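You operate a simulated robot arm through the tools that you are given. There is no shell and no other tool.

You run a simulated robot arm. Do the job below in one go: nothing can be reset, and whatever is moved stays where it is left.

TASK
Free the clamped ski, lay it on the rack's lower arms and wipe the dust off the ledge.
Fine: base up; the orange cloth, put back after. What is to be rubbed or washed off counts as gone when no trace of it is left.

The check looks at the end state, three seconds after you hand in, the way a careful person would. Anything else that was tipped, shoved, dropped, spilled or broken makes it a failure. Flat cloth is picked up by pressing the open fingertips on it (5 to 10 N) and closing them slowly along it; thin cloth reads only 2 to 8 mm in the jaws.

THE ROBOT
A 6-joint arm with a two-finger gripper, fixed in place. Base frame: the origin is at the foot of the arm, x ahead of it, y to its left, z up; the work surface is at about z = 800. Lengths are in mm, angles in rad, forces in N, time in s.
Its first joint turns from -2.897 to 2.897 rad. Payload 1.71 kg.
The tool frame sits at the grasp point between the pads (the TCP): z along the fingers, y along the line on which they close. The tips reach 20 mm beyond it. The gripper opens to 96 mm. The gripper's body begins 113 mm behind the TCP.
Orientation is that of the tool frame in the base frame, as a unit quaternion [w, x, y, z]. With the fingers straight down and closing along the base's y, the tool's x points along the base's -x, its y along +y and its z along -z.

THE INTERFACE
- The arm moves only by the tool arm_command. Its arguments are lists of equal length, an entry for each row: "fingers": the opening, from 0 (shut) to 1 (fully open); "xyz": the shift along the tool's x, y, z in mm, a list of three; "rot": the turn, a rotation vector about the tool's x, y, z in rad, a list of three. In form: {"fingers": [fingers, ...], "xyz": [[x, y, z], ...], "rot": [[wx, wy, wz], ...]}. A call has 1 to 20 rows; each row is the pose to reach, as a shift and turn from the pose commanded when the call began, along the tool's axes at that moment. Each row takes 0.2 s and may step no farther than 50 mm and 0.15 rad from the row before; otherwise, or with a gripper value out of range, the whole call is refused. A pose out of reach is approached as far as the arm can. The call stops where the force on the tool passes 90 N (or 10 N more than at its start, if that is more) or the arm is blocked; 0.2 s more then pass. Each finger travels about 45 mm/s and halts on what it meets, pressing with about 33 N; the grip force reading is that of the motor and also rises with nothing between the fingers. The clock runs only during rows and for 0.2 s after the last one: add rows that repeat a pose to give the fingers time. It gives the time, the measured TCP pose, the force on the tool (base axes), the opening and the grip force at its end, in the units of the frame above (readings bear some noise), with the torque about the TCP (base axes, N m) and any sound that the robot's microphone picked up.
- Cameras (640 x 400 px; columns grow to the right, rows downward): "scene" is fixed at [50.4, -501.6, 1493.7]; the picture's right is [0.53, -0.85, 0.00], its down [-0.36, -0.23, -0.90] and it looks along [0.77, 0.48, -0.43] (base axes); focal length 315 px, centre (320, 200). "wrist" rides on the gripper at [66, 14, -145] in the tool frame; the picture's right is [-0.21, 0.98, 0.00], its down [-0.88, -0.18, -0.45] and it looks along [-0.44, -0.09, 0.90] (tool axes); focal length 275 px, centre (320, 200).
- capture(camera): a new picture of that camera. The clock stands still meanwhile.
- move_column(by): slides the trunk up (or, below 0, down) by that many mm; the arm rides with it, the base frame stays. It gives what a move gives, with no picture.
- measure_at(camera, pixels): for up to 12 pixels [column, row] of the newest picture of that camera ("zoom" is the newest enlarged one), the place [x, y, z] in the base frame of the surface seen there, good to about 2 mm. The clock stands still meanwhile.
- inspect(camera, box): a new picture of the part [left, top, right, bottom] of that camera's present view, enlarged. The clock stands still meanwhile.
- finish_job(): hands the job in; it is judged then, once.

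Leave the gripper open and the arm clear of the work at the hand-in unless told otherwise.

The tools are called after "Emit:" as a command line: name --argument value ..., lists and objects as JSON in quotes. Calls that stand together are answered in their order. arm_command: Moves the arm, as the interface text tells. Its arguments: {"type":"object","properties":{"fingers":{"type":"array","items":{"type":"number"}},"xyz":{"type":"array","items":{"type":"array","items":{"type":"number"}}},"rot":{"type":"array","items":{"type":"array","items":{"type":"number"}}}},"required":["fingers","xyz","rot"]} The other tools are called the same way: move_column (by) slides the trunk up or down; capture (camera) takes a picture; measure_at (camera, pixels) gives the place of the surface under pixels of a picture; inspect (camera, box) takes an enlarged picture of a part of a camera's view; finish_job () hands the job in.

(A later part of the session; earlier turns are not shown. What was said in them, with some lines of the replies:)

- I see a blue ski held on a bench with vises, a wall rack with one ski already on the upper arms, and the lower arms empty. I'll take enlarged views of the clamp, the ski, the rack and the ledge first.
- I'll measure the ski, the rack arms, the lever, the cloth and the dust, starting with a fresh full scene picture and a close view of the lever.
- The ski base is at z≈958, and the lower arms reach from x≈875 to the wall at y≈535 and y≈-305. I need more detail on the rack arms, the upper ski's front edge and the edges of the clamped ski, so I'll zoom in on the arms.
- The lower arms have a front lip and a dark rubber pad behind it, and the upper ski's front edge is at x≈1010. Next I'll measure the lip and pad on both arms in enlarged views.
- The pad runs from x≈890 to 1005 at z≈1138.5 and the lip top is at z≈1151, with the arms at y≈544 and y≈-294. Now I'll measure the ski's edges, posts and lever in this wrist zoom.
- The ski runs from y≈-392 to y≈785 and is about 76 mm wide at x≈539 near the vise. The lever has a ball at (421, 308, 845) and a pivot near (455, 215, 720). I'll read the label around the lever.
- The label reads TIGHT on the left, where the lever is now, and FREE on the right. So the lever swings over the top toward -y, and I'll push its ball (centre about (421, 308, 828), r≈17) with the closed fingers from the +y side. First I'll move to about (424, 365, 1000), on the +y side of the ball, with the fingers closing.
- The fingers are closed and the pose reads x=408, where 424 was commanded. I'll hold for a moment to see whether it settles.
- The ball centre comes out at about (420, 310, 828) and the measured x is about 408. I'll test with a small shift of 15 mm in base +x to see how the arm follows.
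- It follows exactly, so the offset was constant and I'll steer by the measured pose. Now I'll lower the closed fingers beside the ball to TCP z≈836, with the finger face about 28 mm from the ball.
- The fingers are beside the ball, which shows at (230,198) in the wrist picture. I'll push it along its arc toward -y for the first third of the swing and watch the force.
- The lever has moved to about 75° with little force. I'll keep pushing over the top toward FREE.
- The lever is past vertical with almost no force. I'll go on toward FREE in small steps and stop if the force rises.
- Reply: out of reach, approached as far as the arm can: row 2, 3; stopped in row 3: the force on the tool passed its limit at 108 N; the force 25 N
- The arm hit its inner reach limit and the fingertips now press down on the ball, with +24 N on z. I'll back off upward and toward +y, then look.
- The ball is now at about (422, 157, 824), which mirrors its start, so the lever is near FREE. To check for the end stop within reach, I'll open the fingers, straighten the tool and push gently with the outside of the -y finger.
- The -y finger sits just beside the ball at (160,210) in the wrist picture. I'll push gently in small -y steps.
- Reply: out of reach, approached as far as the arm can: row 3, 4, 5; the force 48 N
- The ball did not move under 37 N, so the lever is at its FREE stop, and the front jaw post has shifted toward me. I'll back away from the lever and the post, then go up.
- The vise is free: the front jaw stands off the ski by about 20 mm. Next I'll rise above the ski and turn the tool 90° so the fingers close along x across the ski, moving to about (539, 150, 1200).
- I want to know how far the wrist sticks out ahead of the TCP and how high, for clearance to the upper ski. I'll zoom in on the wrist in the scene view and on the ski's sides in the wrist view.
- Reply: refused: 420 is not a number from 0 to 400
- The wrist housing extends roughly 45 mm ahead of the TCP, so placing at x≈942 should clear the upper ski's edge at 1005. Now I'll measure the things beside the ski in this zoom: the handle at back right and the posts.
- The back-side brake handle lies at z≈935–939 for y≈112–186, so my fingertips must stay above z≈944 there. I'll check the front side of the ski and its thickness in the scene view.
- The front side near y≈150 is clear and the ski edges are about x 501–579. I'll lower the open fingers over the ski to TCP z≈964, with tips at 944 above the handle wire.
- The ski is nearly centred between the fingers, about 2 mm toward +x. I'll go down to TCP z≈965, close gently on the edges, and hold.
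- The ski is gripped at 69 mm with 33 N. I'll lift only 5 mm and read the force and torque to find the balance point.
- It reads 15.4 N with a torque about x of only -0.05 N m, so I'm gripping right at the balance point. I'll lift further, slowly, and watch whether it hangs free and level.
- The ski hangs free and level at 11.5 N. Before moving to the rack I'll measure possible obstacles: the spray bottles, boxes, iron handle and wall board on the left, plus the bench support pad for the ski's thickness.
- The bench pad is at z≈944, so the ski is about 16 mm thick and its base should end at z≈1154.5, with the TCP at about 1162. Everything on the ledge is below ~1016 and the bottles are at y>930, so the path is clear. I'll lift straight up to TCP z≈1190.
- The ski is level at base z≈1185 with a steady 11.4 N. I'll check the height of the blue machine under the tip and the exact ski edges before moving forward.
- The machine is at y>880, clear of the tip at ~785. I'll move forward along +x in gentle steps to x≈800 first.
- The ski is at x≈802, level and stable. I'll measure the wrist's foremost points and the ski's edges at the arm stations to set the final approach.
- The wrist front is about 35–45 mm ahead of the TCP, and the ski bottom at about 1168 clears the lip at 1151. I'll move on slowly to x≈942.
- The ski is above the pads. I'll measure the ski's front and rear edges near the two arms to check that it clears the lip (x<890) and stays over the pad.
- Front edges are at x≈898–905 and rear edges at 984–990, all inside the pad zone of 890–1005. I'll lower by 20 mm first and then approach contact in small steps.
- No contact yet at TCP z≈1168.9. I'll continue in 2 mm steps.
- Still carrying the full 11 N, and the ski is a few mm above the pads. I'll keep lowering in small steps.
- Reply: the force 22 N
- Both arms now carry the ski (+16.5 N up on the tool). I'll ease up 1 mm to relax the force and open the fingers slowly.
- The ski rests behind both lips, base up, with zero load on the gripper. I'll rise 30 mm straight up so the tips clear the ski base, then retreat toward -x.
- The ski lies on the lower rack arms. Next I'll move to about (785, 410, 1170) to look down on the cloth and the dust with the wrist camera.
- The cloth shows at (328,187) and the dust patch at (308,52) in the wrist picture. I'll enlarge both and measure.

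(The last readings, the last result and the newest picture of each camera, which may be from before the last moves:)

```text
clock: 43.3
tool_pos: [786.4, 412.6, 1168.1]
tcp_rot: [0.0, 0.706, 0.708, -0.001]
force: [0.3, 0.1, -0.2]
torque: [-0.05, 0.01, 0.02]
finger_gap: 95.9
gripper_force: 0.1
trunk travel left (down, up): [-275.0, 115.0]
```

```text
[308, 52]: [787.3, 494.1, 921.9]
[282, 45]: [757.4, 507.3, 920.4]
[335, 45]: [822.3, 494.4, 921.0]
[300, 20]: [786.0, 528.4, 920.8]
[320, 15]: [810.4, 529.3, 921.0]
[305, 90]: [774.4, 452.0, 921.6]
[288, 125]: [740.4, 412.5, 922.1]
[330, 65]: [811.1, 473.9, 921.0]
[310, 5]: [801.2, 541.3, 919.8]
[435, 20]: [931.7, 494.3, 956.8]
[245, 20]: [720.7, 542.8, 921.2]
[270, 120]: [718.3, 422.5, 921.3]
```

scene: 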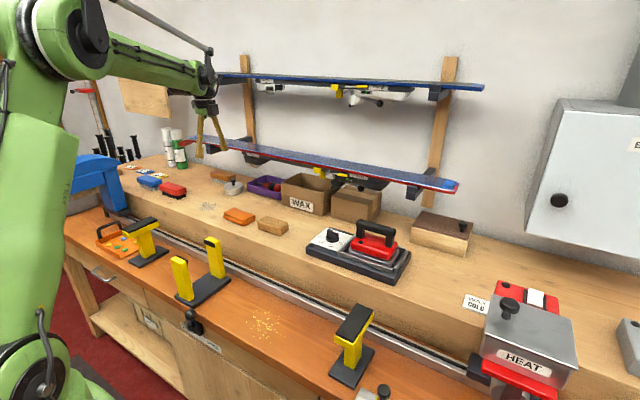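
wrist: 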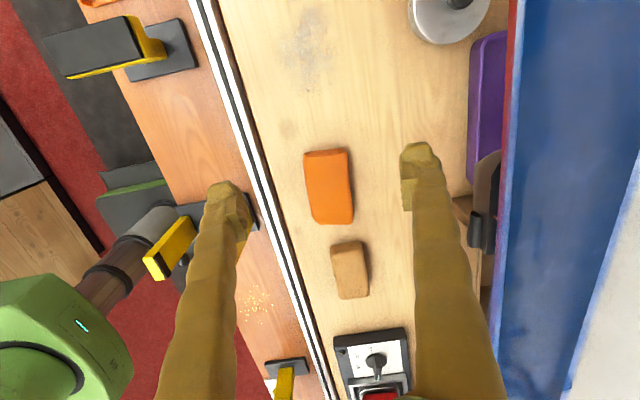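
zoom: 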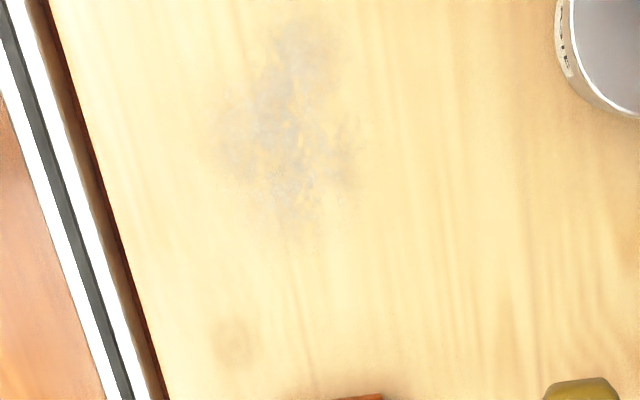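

The cloth is a folded pad at about x 750–812, y 253–366, z 920–946, turned by about 0.065 rad. The dust patch covers x 755–832, y 445–545. I'll move above the cloth with the fingers aligned across its narrow side.

Emit:
arm_command --fingers '[1, 1, 1, 1, 1, 1]' --xyz '[[-30, -2, 20], [-60, -4, 55], [-90, -5, 95], [-103, -6, 135], [-103, -6, 168], [-103, -6, 168]]' --rot '[[0, 0, 0.02], [0, 0, 0.04], [0, 0, 0.065], [0, 0, 0.065], [0, 0, 0.065], [0, 0, 0.065]]'

Emit:
capture --camera "wrist"

Emit:
inspect --camera "scene" --box '[180, 120, 320, 250]'

```text
clock: 44.7
tool_pos: [778.4, 311.9, 1001.9]
tcp_rot: [-0.001, 0.729, 0.685, -0.001]
force: [-0.5, 0.1, -0.1]
torque: [-0.02, 0.02, 0.0]
finger_gap: 96.2
gripper_force: 0.0
trunk travel left (down, up): [-275.0, 115.0]
```

```text
taken
```

wrist: 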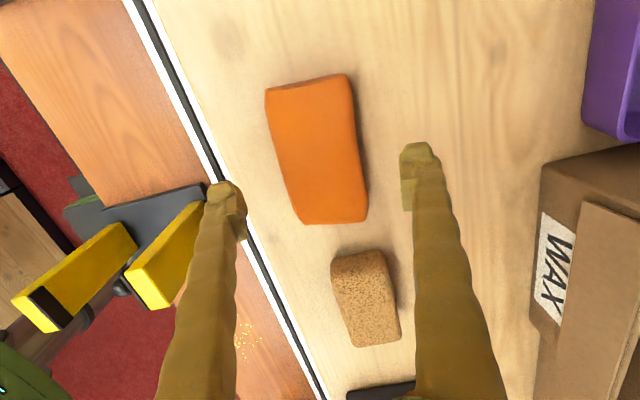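

```text
3.08 times, centred on (250, 185) of scene
```

zoom: 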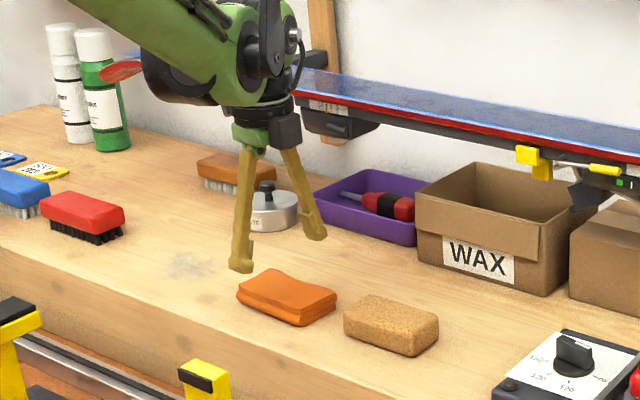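

I'm above the cloth at z≈1002. I'll measure its corners again from here to confirm centre and angle.

Emit:
measure_at --camera "wrist" --pixels '[[272, 92], [346, 84], [303, 217], [364, 215], [315, 150], [275, 120], [353, 120], [292, 180], [360, 180], [286, 150], [355, 150], [335, 260]]'

```text
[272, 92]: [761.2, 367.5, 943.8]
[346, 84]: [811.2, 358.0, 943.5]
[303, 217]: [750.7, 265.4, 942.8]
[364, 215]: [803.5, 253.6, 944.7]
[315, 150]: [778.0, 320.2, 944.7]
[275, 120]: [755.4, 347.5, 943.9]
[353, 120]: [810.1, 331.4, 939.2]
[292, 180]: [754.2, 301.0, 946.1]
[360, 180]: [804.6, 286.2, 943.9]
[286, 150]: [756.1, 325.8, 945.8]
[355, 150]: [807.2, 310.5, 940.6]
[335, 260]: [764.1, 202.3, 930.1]
```

Centre is about (781, 311) with an angle of ~0.085 rad. I'll go down to TCP z≈949, with tips 9 mm above the ledge beside the pad, then close slowly and see what resists.

Emit:
arm_command --fingers '[1, 1, 1, 1, 0.9, 0.8, 0.7, 0.6, 0.55, 0.5, 0.5]' --xyz '[[0, 3, 20], [0, 3, 40], [0, 3, 53], [0, 3, 53], [0, 3, 53], [0, 3, 53], [0, 3, 53], [0, 3, 53], [0, 3, 53], [0, 3, 53], [0, 3, 53]]' --rot '[[0, 0, 0.02], [0, 0, 0.02], [0, 0, 0.02], [0, 0, 0.02], [0, 0, 0.02], [0, 0, 0.02], [0, 0, 0.02], [0, 0, 0.02], [0, 0, 0.02], [0, 0, 0.02], [0, 0, 0.02]]'

Emit:
capture --camera "wrist"

Emit:
inspect --camera "scene" --box '[200, 170, 290, 240]'

```text
clock: 47.1
tool_pos: [782.2, 309.8, 950.7]
tcp_rot: [-0.001, 0.735, 0.678, 0.0]
force: [0.4, 0.3, 0.8]
torque: [-0.01, -0.05, 0.08]
finger_gap: 66.4
gripper_force: 33.1
trunk travel left (down, up): [-275.0, 115.0]
```

```text
taken
```

wrist: 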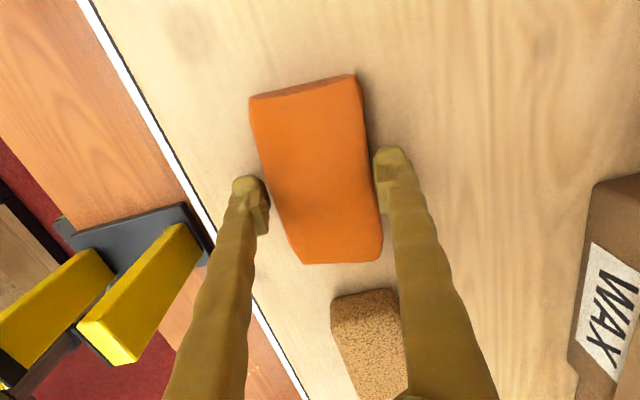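

```text
5.71 times, centred on (245, 205) of scene
```

zoom: 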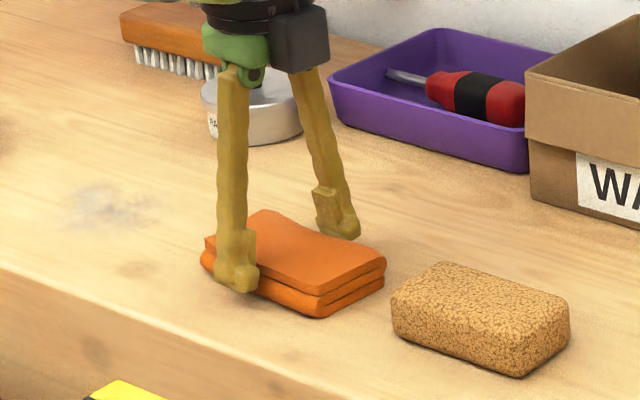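

The cloth is held at 66 mm with 33 N. I'll note this pose (782.2, 309.8, 950.7) for putting it back. I'll check the neighbours of the dust patch (red brush, paste pot) and lift the cloth 25 mm.

Emit:
arm_command --fingers '[0.5, 0.5, 0.5, 0.5, 0.5]' --xyz '[[0, 0, -5], [0, 0, -12], [0, 0, -20], [0, 0, -27], [0, 0, -27]]' --rot '[[0, 0, 0], [0, 0, 0], [0, 0, 0], [0, 0, 0], [0, 0, 0]]'

Emit:
capture --camera "scene"

Emit:
measure_at --camera "scene" --pixels '[[172, 188], [187, 192], [180, 198], [160, 190], [233, 186], [225, 188], [241, 188], [222, 175], [234, 180], [200, 205], [215, 207], [207, 201]]'

Emit:
inspect --camera "scene" --box '[180, 150, 300, 240]'

```text
clock: 48.3
tool_pos: [782.0, 308.3, 977.0]
tcp_rot: [0.0, 0.735, 0.678, 0.0]
force: [1.2, -0.7, 0.0]
torque: [0.0, 0.0, 0.01]
finger_gap: 66.4
gripper_force: 33.2
trunk travel left (down, up): [-275.0, 115.0]
```

```text
taken
```

scene: 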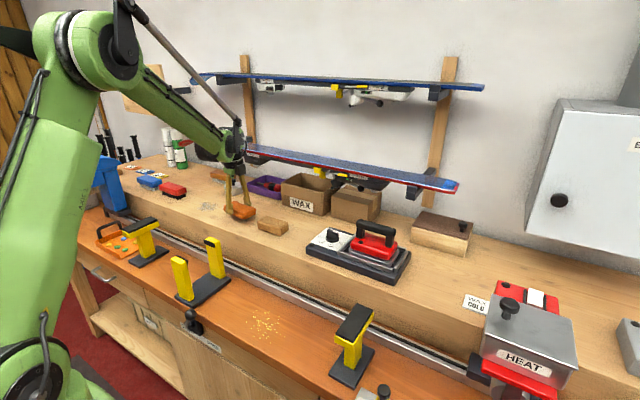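

```text
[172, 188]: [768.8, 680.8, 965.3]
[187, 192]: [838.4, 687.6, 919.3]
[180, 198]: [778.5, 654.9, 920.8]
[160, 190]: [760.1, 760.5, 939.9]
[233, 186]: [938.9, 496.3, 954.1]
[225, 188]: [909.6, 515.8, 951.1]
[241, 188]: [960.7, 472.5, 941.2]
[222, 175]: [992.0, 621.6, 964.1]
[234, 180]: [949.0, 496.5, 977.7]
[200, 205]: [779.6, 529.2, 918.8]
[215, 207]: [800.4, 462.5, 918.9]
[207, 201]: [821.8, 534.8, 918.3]
```

```text
4.44 times, centred on (240, 195) of scene
```

zoom: 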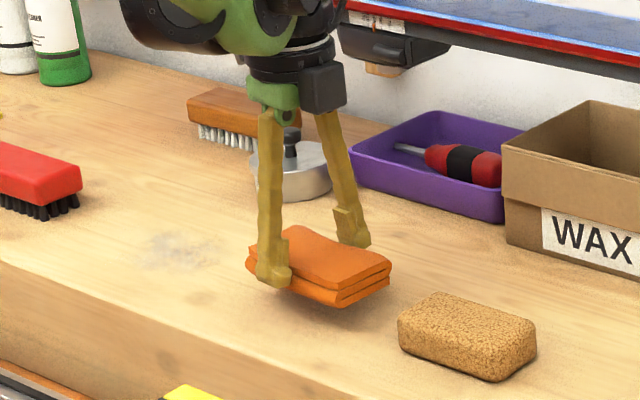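

The cloth hangs firmly in the gripper; the red brush starts at y≈650 and the pot at x≈895, leaving room. I'll carry the cloth over the dust to about (785, 495) and lower it to just above the ledge.

Emit:
arm_command --fingers '[0.5, 0.5, 0.5, 0.5, 0.5, 0.5, 0.5, 0.5, 0.5]' --xyz '[[30, -2, 0], [65, -4, 0], [100, -7, 0], [135, -9, 0], [165, -11, 0], [186, -13, 0], [186, -13, 12], [186, -13, 22], [186, -13, 22]]' --rot '[[0, 0, 0], [0, 0, 0], [0, 0, 0], [0, 0, 0], [0, 0, 0], [0, 0, 0], [0, 0, 0], [0, 0, 0], [0, 0, 0]]'

Emit:
capture --camera "wrist"

Emit:
capture --camera "scene"

```text
clock: 50.3
tool_pos: [786.0, 495.4, 954.2]
tcp_rot: [-0.001, 0.736, 0.677, 0.0]
force: [0.2, 0.6, -0.8]
torque: [-0.01, 0.0, -0.03]
finger_gap: 66.2
gripper_force: 32.9
trunk travel left (down, up): [-275.0, 115.0]
```

```text
taken
```

wrist: 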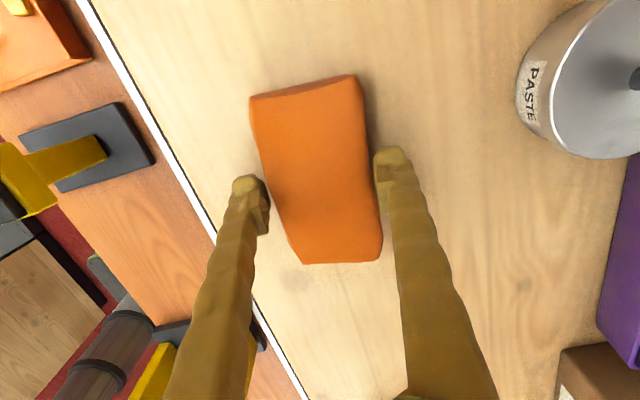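

```text
taken
```

scene: 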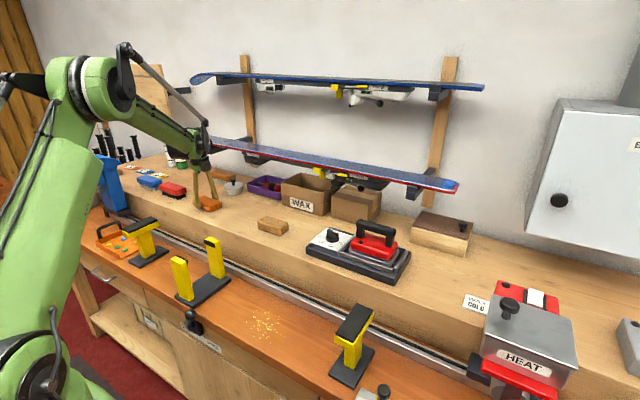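

The cloth covers the dust, about 3–4 mm above the ledge. I'll press down in small steps until about 8 N.

Emit:
arm_command --fingers '[0.5, 0.5, 0.5]' --xyz '[[0, 0, 2.5], [0, 0, 5], [0, 0, 5]]' --rot '[[0, 0, 0], [0, 0, 0], [0, 0, 0]]'

Emit:
arm_command --fingers '[0.5, 0.5]' --xyz '[[0, 0, 1], [0, 0, 1]]' --rot '[[0, 0, 0], [0, 0, 0]]'

```text
clock: 51.1
tool_pos: [785.0, 495.0, 948.5]
tcp_rot: [0.0, 0.736, 0.677, 0.001]
force: [5.4, 1.8, 16.8]
torque: [0.04, -0.05, 0.01]
finger_gap: 66.6
gripper_force: 32.9
trunk travel left (down, up): [-275.0, 115.0]
```

```text
clock: 51.7
tool_pos: [784.3, 495.4, 949.3]
tcp_rot: [-0.001, 0.736, 0.677, 0.001]
force: [12.6, 5.0, 27.8]
torque: [0.06, -0.22, 0.05]
finger_gap: 66.3
gripper_force: 33.5
trunk travel left (down, up): [-275.0, 115.0]
```

28 N is a bit firm. I'll ease up 1.3 mm and start wiping in back-and-forth strokes along the ledge over the patch.

Emit:
arm_command --fingers '[0.5, 0.5, 0.5, 0.5, 0.5, 0.5, 0.5, 0.5, 0.5, 0.5, 0.5, 0.5, 0.5, 0.5, 0.5, 0.5]' --xyz '[[0, 0, -1.3], [18, 0, -1.3], [36, 0, -1.3], [52, 0, -1.3], [34, 0, -1.3], [16, 0, -1.3], [-2, 0, -1.3], [-20, 0, -1.3], [-38, 0, -1.3], [-50, 0, -1.3], [-32, 0, -1.3], [-14, 0, -1.3], [4, 0, -1.3], [22, 0, -1.3], [40, 0, -1.3], [40, 0, -1.3]]' --rot '[[0, 0, 0], [0, 0, 0], [0, 0, 0], [0, 0, 0], [0, 0, 0], [0, 0, 0], [0, 0, 0], [0, 0, 0], [0, 0, 0], [0, 0, 0], [0, 0, 0], [0, 0, 0], [0, 0, 0], [0, 0, 0], [0, 0, 0], [0, 0, 0]]'

Emit:
capture --camera "wrist"

Emit:
inspect --camera "scene" --box '[150, 150, 270, 240]'

```text
clock: 55.1
tool_pos: [786.8, 535.1, 949.1]
tcp_rot: [0.0, 0.735, 0.678, 0.0]
force: [2.1, -0.5, 8.5]
torque: [-0.11, 0.0, 0.01]
finger_gap: 66.3
gripper_force: 32.6
trunk travel left (down, up): [-275.0, 115.0]
```

```text
taken
```

wrist: 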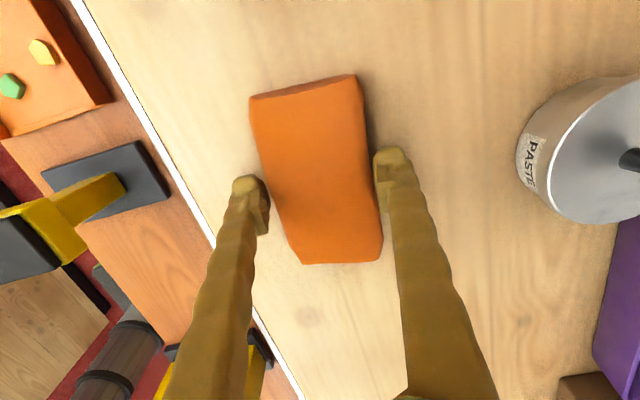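

```text
4.44 times, centred on (210, 195) of scene
```

zoom: 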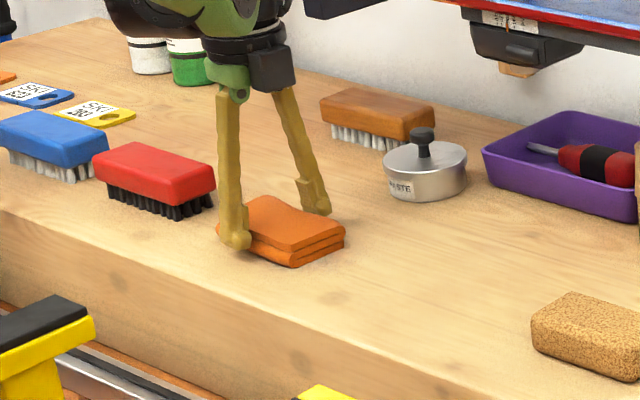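

8.5 N contact and the dust is fading. I'll make parallel strokes shifted by +20 mm and -24 mm in x to cover the whole patch.

Emit:
arm_command --fingers '[0.5, 0.5, 0.5, 0.5, 0.5, 0.5, 0.5, 0.5, 0.5, 0.5, 0.5, 0.5, 0.5, 0.5]' --xyz '[[0, 18, 0.3], [-18, 20, 0.3], [-36, 20, 0.3], [-54, 20, 0.3], [-72, 20, 0.3], [-90, 20, 0.3], [-72, 20, 0.3], [-54, 20, 0.3], [-36, 20, 0.3], [-18, 20, 0.3], [0, 20, 0.3], [0, 5, 0.3], [0, -10, 0.3], [0, -24, 0.3]]' --rot '[[0, 0, 0], [0, 0, 0], [0, 0, 0], [0, 0, 0], [0, 0, 0], [0, 0, 0], [0, 0, 0], [0, 0, 0], [0, 0, 0], [0, 0, 0], [0, 0, 0], [0, 0, 0], [0, 0, 0], [0, 0, 0]]'

Emit:
arm_command --fingers '[0.5, 0.5, 0.5, 0.5, 0.5, 0.5, 0.5, 0.5, 0.5, 0.5, 0.5, 0.5, 0.5]' --xyz '[[-18, 0, 0], [-36, 0, 0], [-54, 0, 0], [-72, 0, 0], [-90, 0, 0], [-72, 0, 0], [-54, 0, 0], [-36, 0, 0], [-18, 0, 0], [0, 0, 0], [0, 0, -10], [0, 0, -25], [0, 0, -40]]' --rot '[[0, 0, 0], [0, 0, 0], [0, 0, 0], [0, 0, 0], [0, 0, 0], [0, 0, 0], [0, 0, 0], [0, 0, 0], [0, 0, 0], [0, 0, 0], [0, 0, 0], [0, 0, 0], [0, 0, 0]]'

Emit:
capture --camera "wrist"

Emit:
inspect --camera "scene" --box '[150, 150, 270, 240]'

```text
clock: 58.1
tool_pos: [763.9, 536.7, 949.6]
tcp_rot: [-0.001, 0.735, 0.678, 0.0]
force: [2.2, 0.9, 11.7]
torque: [-0.01, -0.06, -0.01]
finger_gap: 66.4
gripper_force: 33.0
trunk travel left (down, up): [-275.0, 115.0]
```

```text
clock: 60.9
tool_pos: [763.7, 538.2, 990.4]
tcp_rot: [0.0, 0.735, 0.678, 0.0]
force: [0.8, 1.0, -0.7]
torque: [-0.01, 0.02, 0.02]
finger_gap: 66.6
gripper_force: 33.5
trunk travel left (down, up): [-275.0, 115.0]
```

```text
taken
```

wrist: 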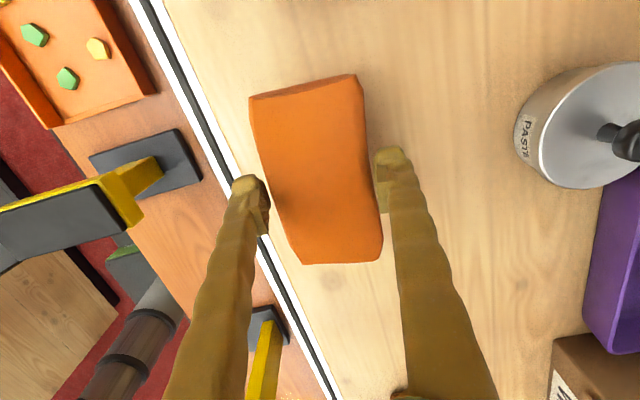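

```text
4.44 times, centred on (210, 195) of scene
```

zoom: 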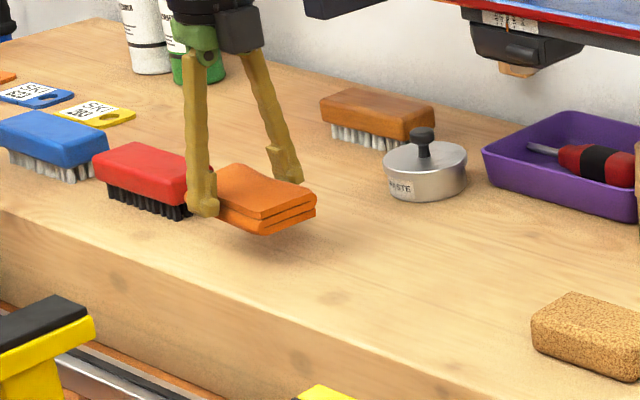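

I'll carry the cloth back toward its home at a raised height and view the wiped area before putting it down.

Emit:
arm_command --fingers '[0.5, 0.5, 0.5, 0.5, 0.5, 0.5, 0.5, 0.5]' --xyz '[[-20, 3, -25], [-45, 8, -55], [-70, 14, -85], [-95, 20, -110], [-115, 25, -130], [-128, 29, -145], [-128, 29, -145], [-128, 29, -145]]' --rot '[[0, 0, 0], [0, 0, 0], [0, 0, 0], [0, 0, 0], [0, 0, 0], [0, 0, 0], [0, 0, 0], [0, 0, 0]]'

Emit:
capture --camera "wrist"

Emit:
inspect --camera "scene" --box '[160, 170, 260, 240]'

Emit:
inspect --camera "wrist" --box '[220, 0, 420, 130]'

```text
clock: 62.7
tool_pos: [783.1, 407.0, 1133.6]
tcp_rot: [0.0, 0.735, 0.678, 0.0]
force: [0.3, 0.2, -1.1]
torque: [-0.02, -0.01, 0.01]
finger_gap: 66.3
gripper_force: 33.4
trunk travel left (down, up): [-275.0, 115.0]
```

```text
taken
```

wrist: 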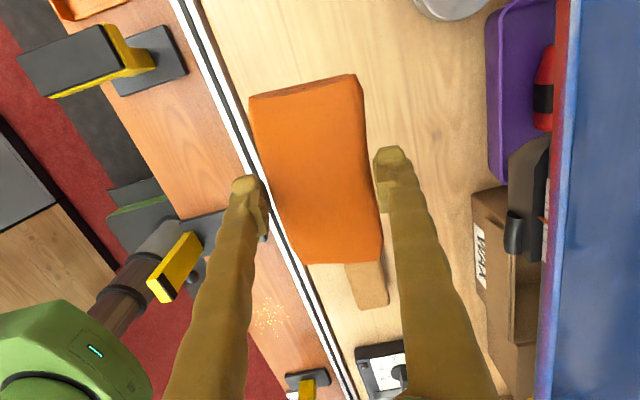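

```text
5.71 times, centred on (210, 205) of scene
```

zoom: 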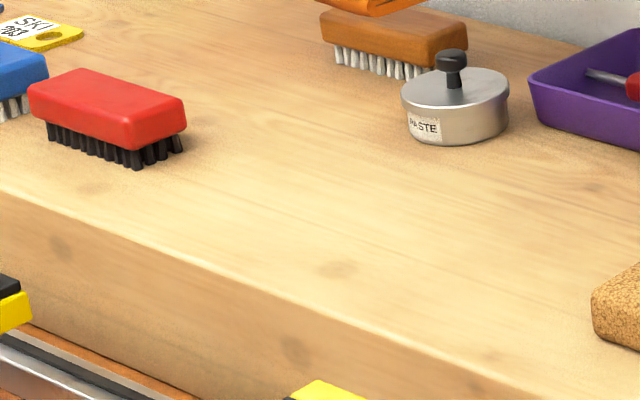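

```text
3.08 times, centred on (320, 65) of wrist
```

zoom: 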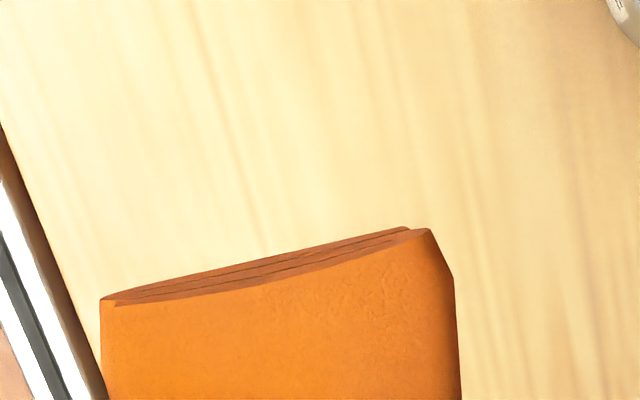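

The wiped area looks clean in both views. Before putting the cloth back, I'll check the rest of the ledge for any other dust.

Emit:
inspect --camera "scene" --box '[380, 190, 640, 350]'

Emit:
inspect --camera "scene" --box '[240, 170, 420, 290]'

Emit:
inspect --camera "scene" --box '[90, 130, 240, 230]'

```text
2.46 times, centred on (510, 270) of scene
```

zoom: 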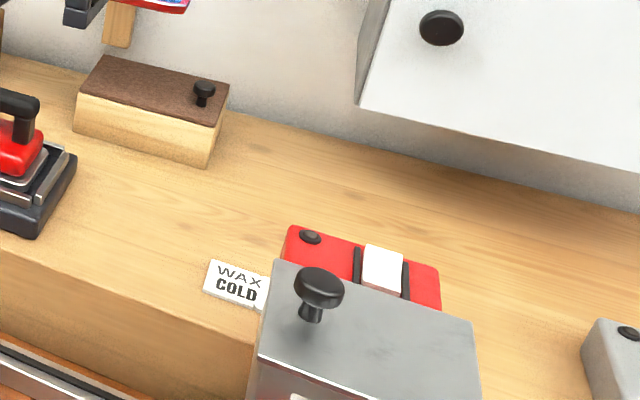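

```text
3.33 times, centred on (330, 230) of scene
```

zoom: 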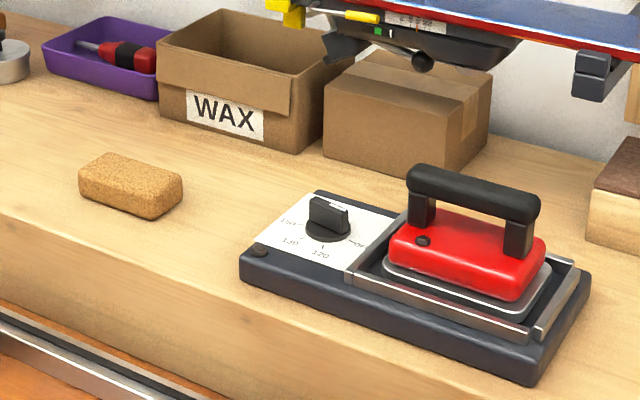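

```text
4.00 times, centred on (165, 180) of scene
```

zoom: 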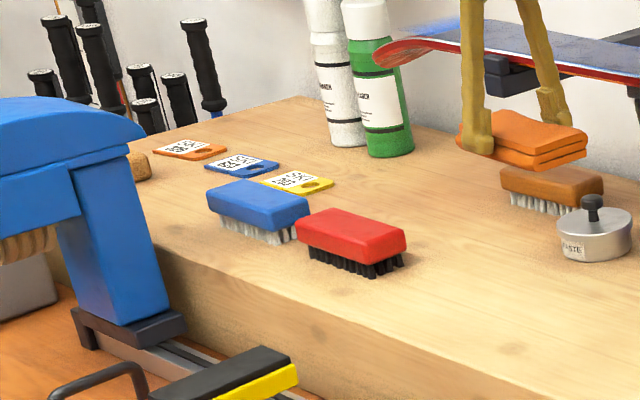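

No other dust is visible. I'll return the cloth to its noted pose (782, 310), stopping just above the ledge.

Emit:
arm_command --fingers '[0.5, 0.5, 0.5, 0.5, 0.5, 0.5, 0.5, 0.5]' --xyz '[[-30, 2, 20], [-65, 5, 50], [-97, 7.4, 85], [-97, 7.4, 120], [-97, 7.4, 150], [-97, 7.4, 168], [-97, 7.4, 176], [-97, 7.4, 176]]' --rot '[[0, 0, 0], [0, 0, 0], [0, 0, 0], [0, 0, 0], [0, 0, 0], [0, 0, 0], [0, 0, 0], [0, 0, 0]]'

```text
clock: 64.5
tool_pos: [782.1, 309.1, 958.8]
tcp_rot: [0.0, 0.736, 0.677, 0.001]
force: [0.0, 0.2, -0.6]
torque: [-0.02, -0.01, -0.02]
finger_gap: 66.6
gripper_force: 32.6
trunk travel left (down, up): [-275.0, 115.0]
```

The pose matches in x and y at z≈958.8. I'll lower the last 8.5 mm, then open slowly.

Emit:
arm_command --fingers '[0.5, 0.5, 0.5, 0.5]' --xyz '[[0, 0, 3], [0, 0, 6], [0, 0, 8.3], [0, 0, 8.3]]' --rot '[[0, 0, 0], [0, 0, 0], [0, 0, 0], [0, 0, 0]]'

Emit:
arm_command --fingers '[0.7, 0.75, 0.8, 0.9, 1, 1, 1, 1, 1, 1, 1]' --xyz '[[0, 0, 0], [0, 0, 0], [0, 0, 0], [0, 0, 0], [0, 0, 0], [0, 0, 0], [0, 0, -15], [0, 0, -40], [0, 0, -80], [0, 0, -120], [0, 0, -150]]' --rot '[[0, 0, 0], [0, 0, 0], [0, 0, 0], [0, 0, 0], [0, 0, 0], [0, 0, 0], [0, 0, 0], [0, 0, 0], [0, 0, 0], [0, 0, 0], [0, 0, 0]]'

Emit:
capture --camera "wrist"

Emit:
capture --camera "scene"

```text
clock: 65.5
tool_pos: [781.9, 309.0, 949.2]
tcp_rot: [0.0, 0.736, 0.677, 0.0]
force: [0.4, 0.8, -0.7]
torque: [0.01, -0.02, -0.01]
finger_gap: 66.4
gripper_force: 32.8
trunk travel left (down, up): [-275.0, 115.0]
```

```text
clock: 67.9
tool_pos: [780.3, 310.2, 1100.9]
tcp_rot: [0.001, 0.736, 0.677, 0.0]
force: [-0.2, 0.8, -0.7]
torque: [0.0, 0.01, -0.02]
finger_gap: 96.2
gripper_force: 0.1
trunk travel left (down, up): [-275.0, 115.0]
```

```text
taken
```

wrist: 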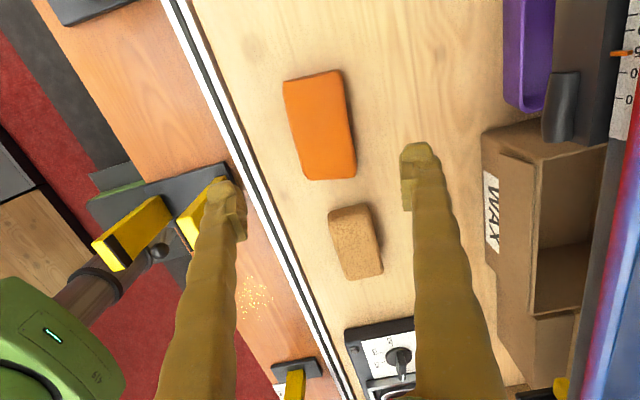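

```text
taken
```

scene: 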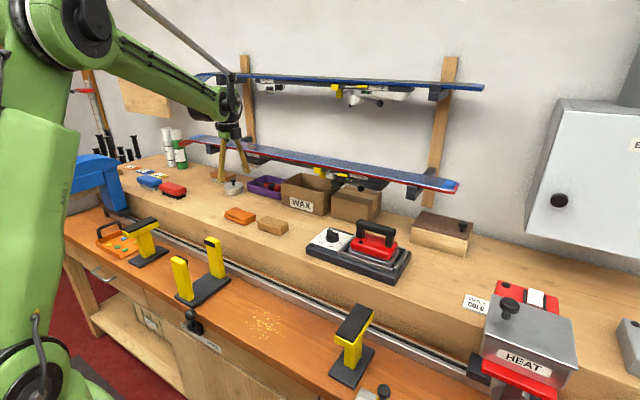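

The cloth is back at its place. I'll rise to the same lookout as before for a last check of the wiped area and the cloth's position.

Emit:
arm_command --fingers '[1, 1, 1, 1, 1]' --xyz '[[25, -2, -18], [55, -4, -35], [85, -4, -55], [102, -4, -68], [102, -4, -68]]' --rot '[[0, 0, -0.03], [0, 0, -0.06], [0, 0, -0.085], [0, 0, -0.085], [0, 0, -0.085]]'

Emit:
capture --camera "wrist"

Emit:
measure_at --camera "wrist" --pixels '[[306, 156], [346, 152], [313, 221], [352, 217], [328, 187], [320, 165]]'

Emit:
inspect --camera "wrist" --box '[240, 0, 400, 150]'

```text
clock: 69.1
tool_pos: [788.8, 410.7, 1169.2]
tcp_rot: [0.0, 0.706, 0.709, 0.0]
force: [0.8, -0.2, -0.7]
torque: [-0.01, -0.04, -0.04]
finger_gap: 96.0
gripper_force: 0.0
trunk travel left (down, up): [-275.0, 115.0]
```

```text
taken
```

wrist: 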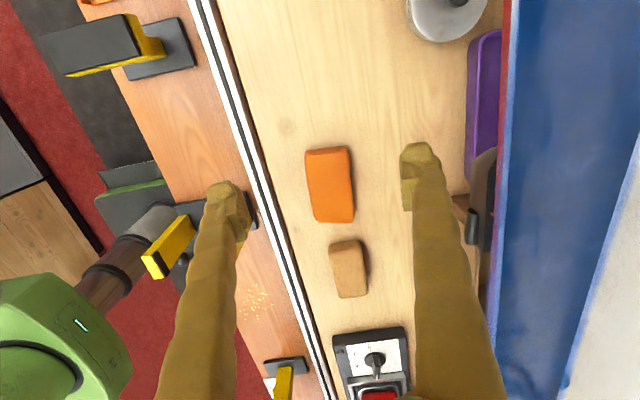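

```text
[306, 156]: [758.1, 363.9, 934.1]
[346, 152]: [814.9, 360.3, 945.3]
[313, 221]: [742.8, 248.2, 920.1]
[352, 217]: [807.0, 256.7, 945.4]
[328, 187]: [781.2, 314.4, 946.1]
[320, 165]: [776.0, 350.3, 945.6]
```

```text
2.67 times, centred on (320, 75) of wrist
```

zoom: 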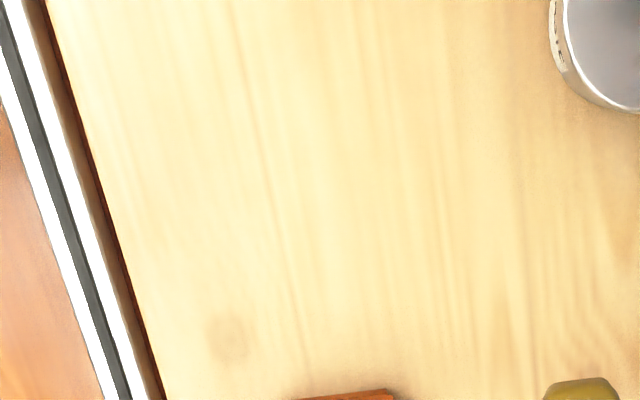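

The dust is gone without trace and the cloth is within 2 mm of its original place. I'll retreat to a clear spot near the start with the gripper open.

Emit:
arm_command --fingers '[1, 1, 1, 1, 1, 1, 1, 1, 1, 1]' --xyz '[[-15, -25, -15], [-30, -50, -35], [-45, -75, -60], [-60, -105, -85], [-75, -135, -110], [-95, -165, -135], [-115, -195, -160], [-135, -225, -185], [-155, -250, -205], [-160, -260, -210]]' --rot '[[0, 0, 0], [0, 0, 0], [0, 0, 0], [0, 0, 0], [0, 0, 0], [0, 0, 0], [0, 0, 0], [0, 0, 0], [0, 0, 0], [0, 0, 0]]'

Emit:
capture --camera "scene"

Emit:
inspect --camera "scene" --box '[170, 110, 330, 220]'

Emit:
inspect --camera "scene" --box '[320, 120, 480, 230]'

Emit:
inspect --camera "scene" --box '[100, 210, 300, 360]'

```text
clock: 71.3
tool_pos: [527.2, 249.9, 1380.1]
tcp_rot: [0.0, 0.706, 0.708, 0.0]
force: [0.3, 0.2, 0.0]
torque: [0.02, -0.04, 0.01]
finger_gap: 96.2
gripper_force: 0.1
trunk travel left (down, up): [-275.0, 115.0]
```

```text
taken
```

scene: 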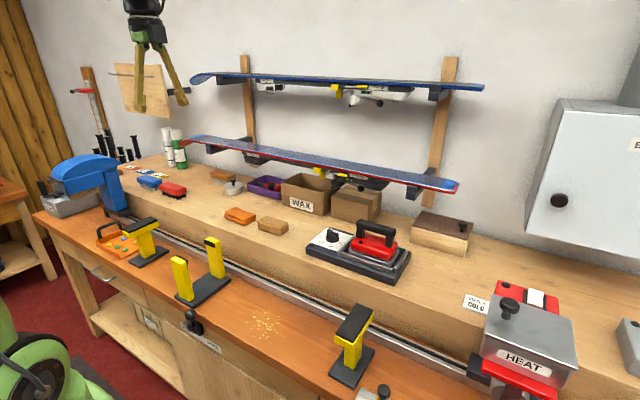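

```text
3.64 times, centred on (250, 165) of scene
```

zoom: 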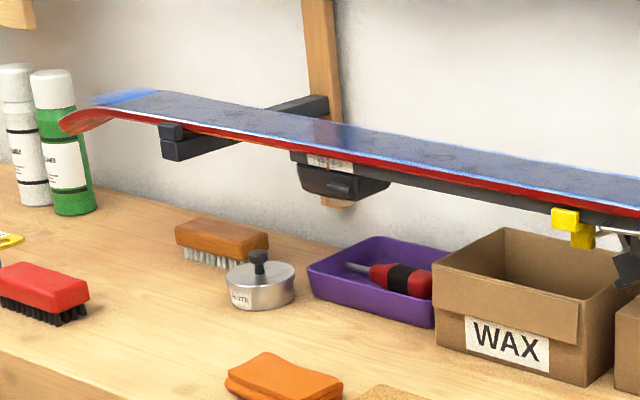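

```text
3.64 times, centred on (400, 175) of scene
```

zoom: 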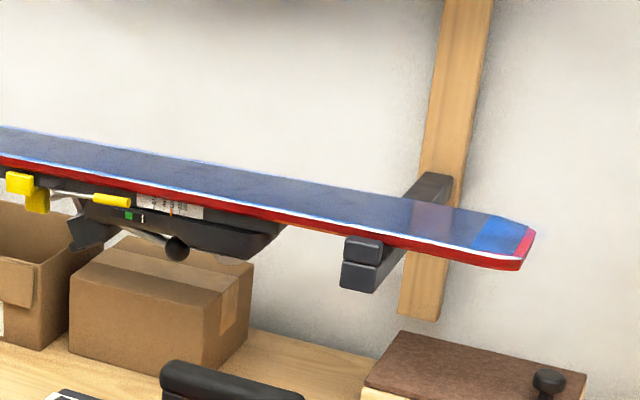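

```text
2.67 times, centred on (200, 285) of scene
```

zoom: 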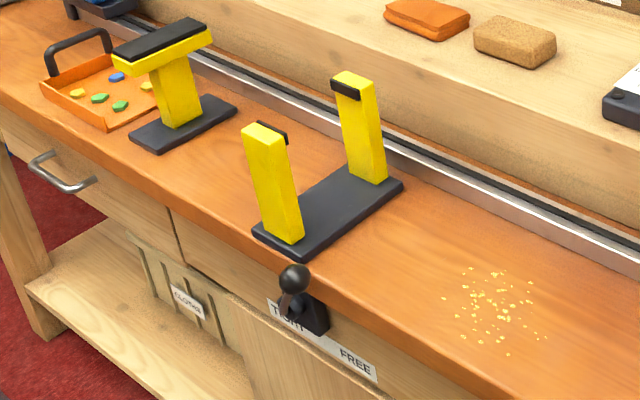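

Everything checks out:
- The ski lies base up on both lower arms, behind the lips.
- The vise is open, with its lever at FREE.
- The ledge is clean and the orange cloth is back in place.
- Nothing else has moved, and the arm is clear with the gripper open.

I'm handing in the job.

Emit:
finish_job

```text
The job is handed in.
```

I freed the ski, laid it on the rack's lower arms, wiped the dust off the ledge, and handed the job in.

- **Ski:** I pushed the vise lever over to its FREE stop. The ski lies base up behind the front lips of both arms.
- **Ledge:** No trace of the dust shows in either camera view, and I saw no other dust on the parts of the ledge the cameras could see.
- **Cloth:** The orange cloth is back within about 2 mm of where it started.
- **Rest of the bench:** I saw nothing else moved or knocked over. I left the yellow shavings on the lower bench alone, since the task only named the ledge.

While pushing the lever, the arm ran into its inner reach limit. The fingertips pressed on the lever's ball at about 108 N before the move stopped. I backed off and saw no damage in the pictures afterwards.

The gripper is open and the arm is clear of the work.
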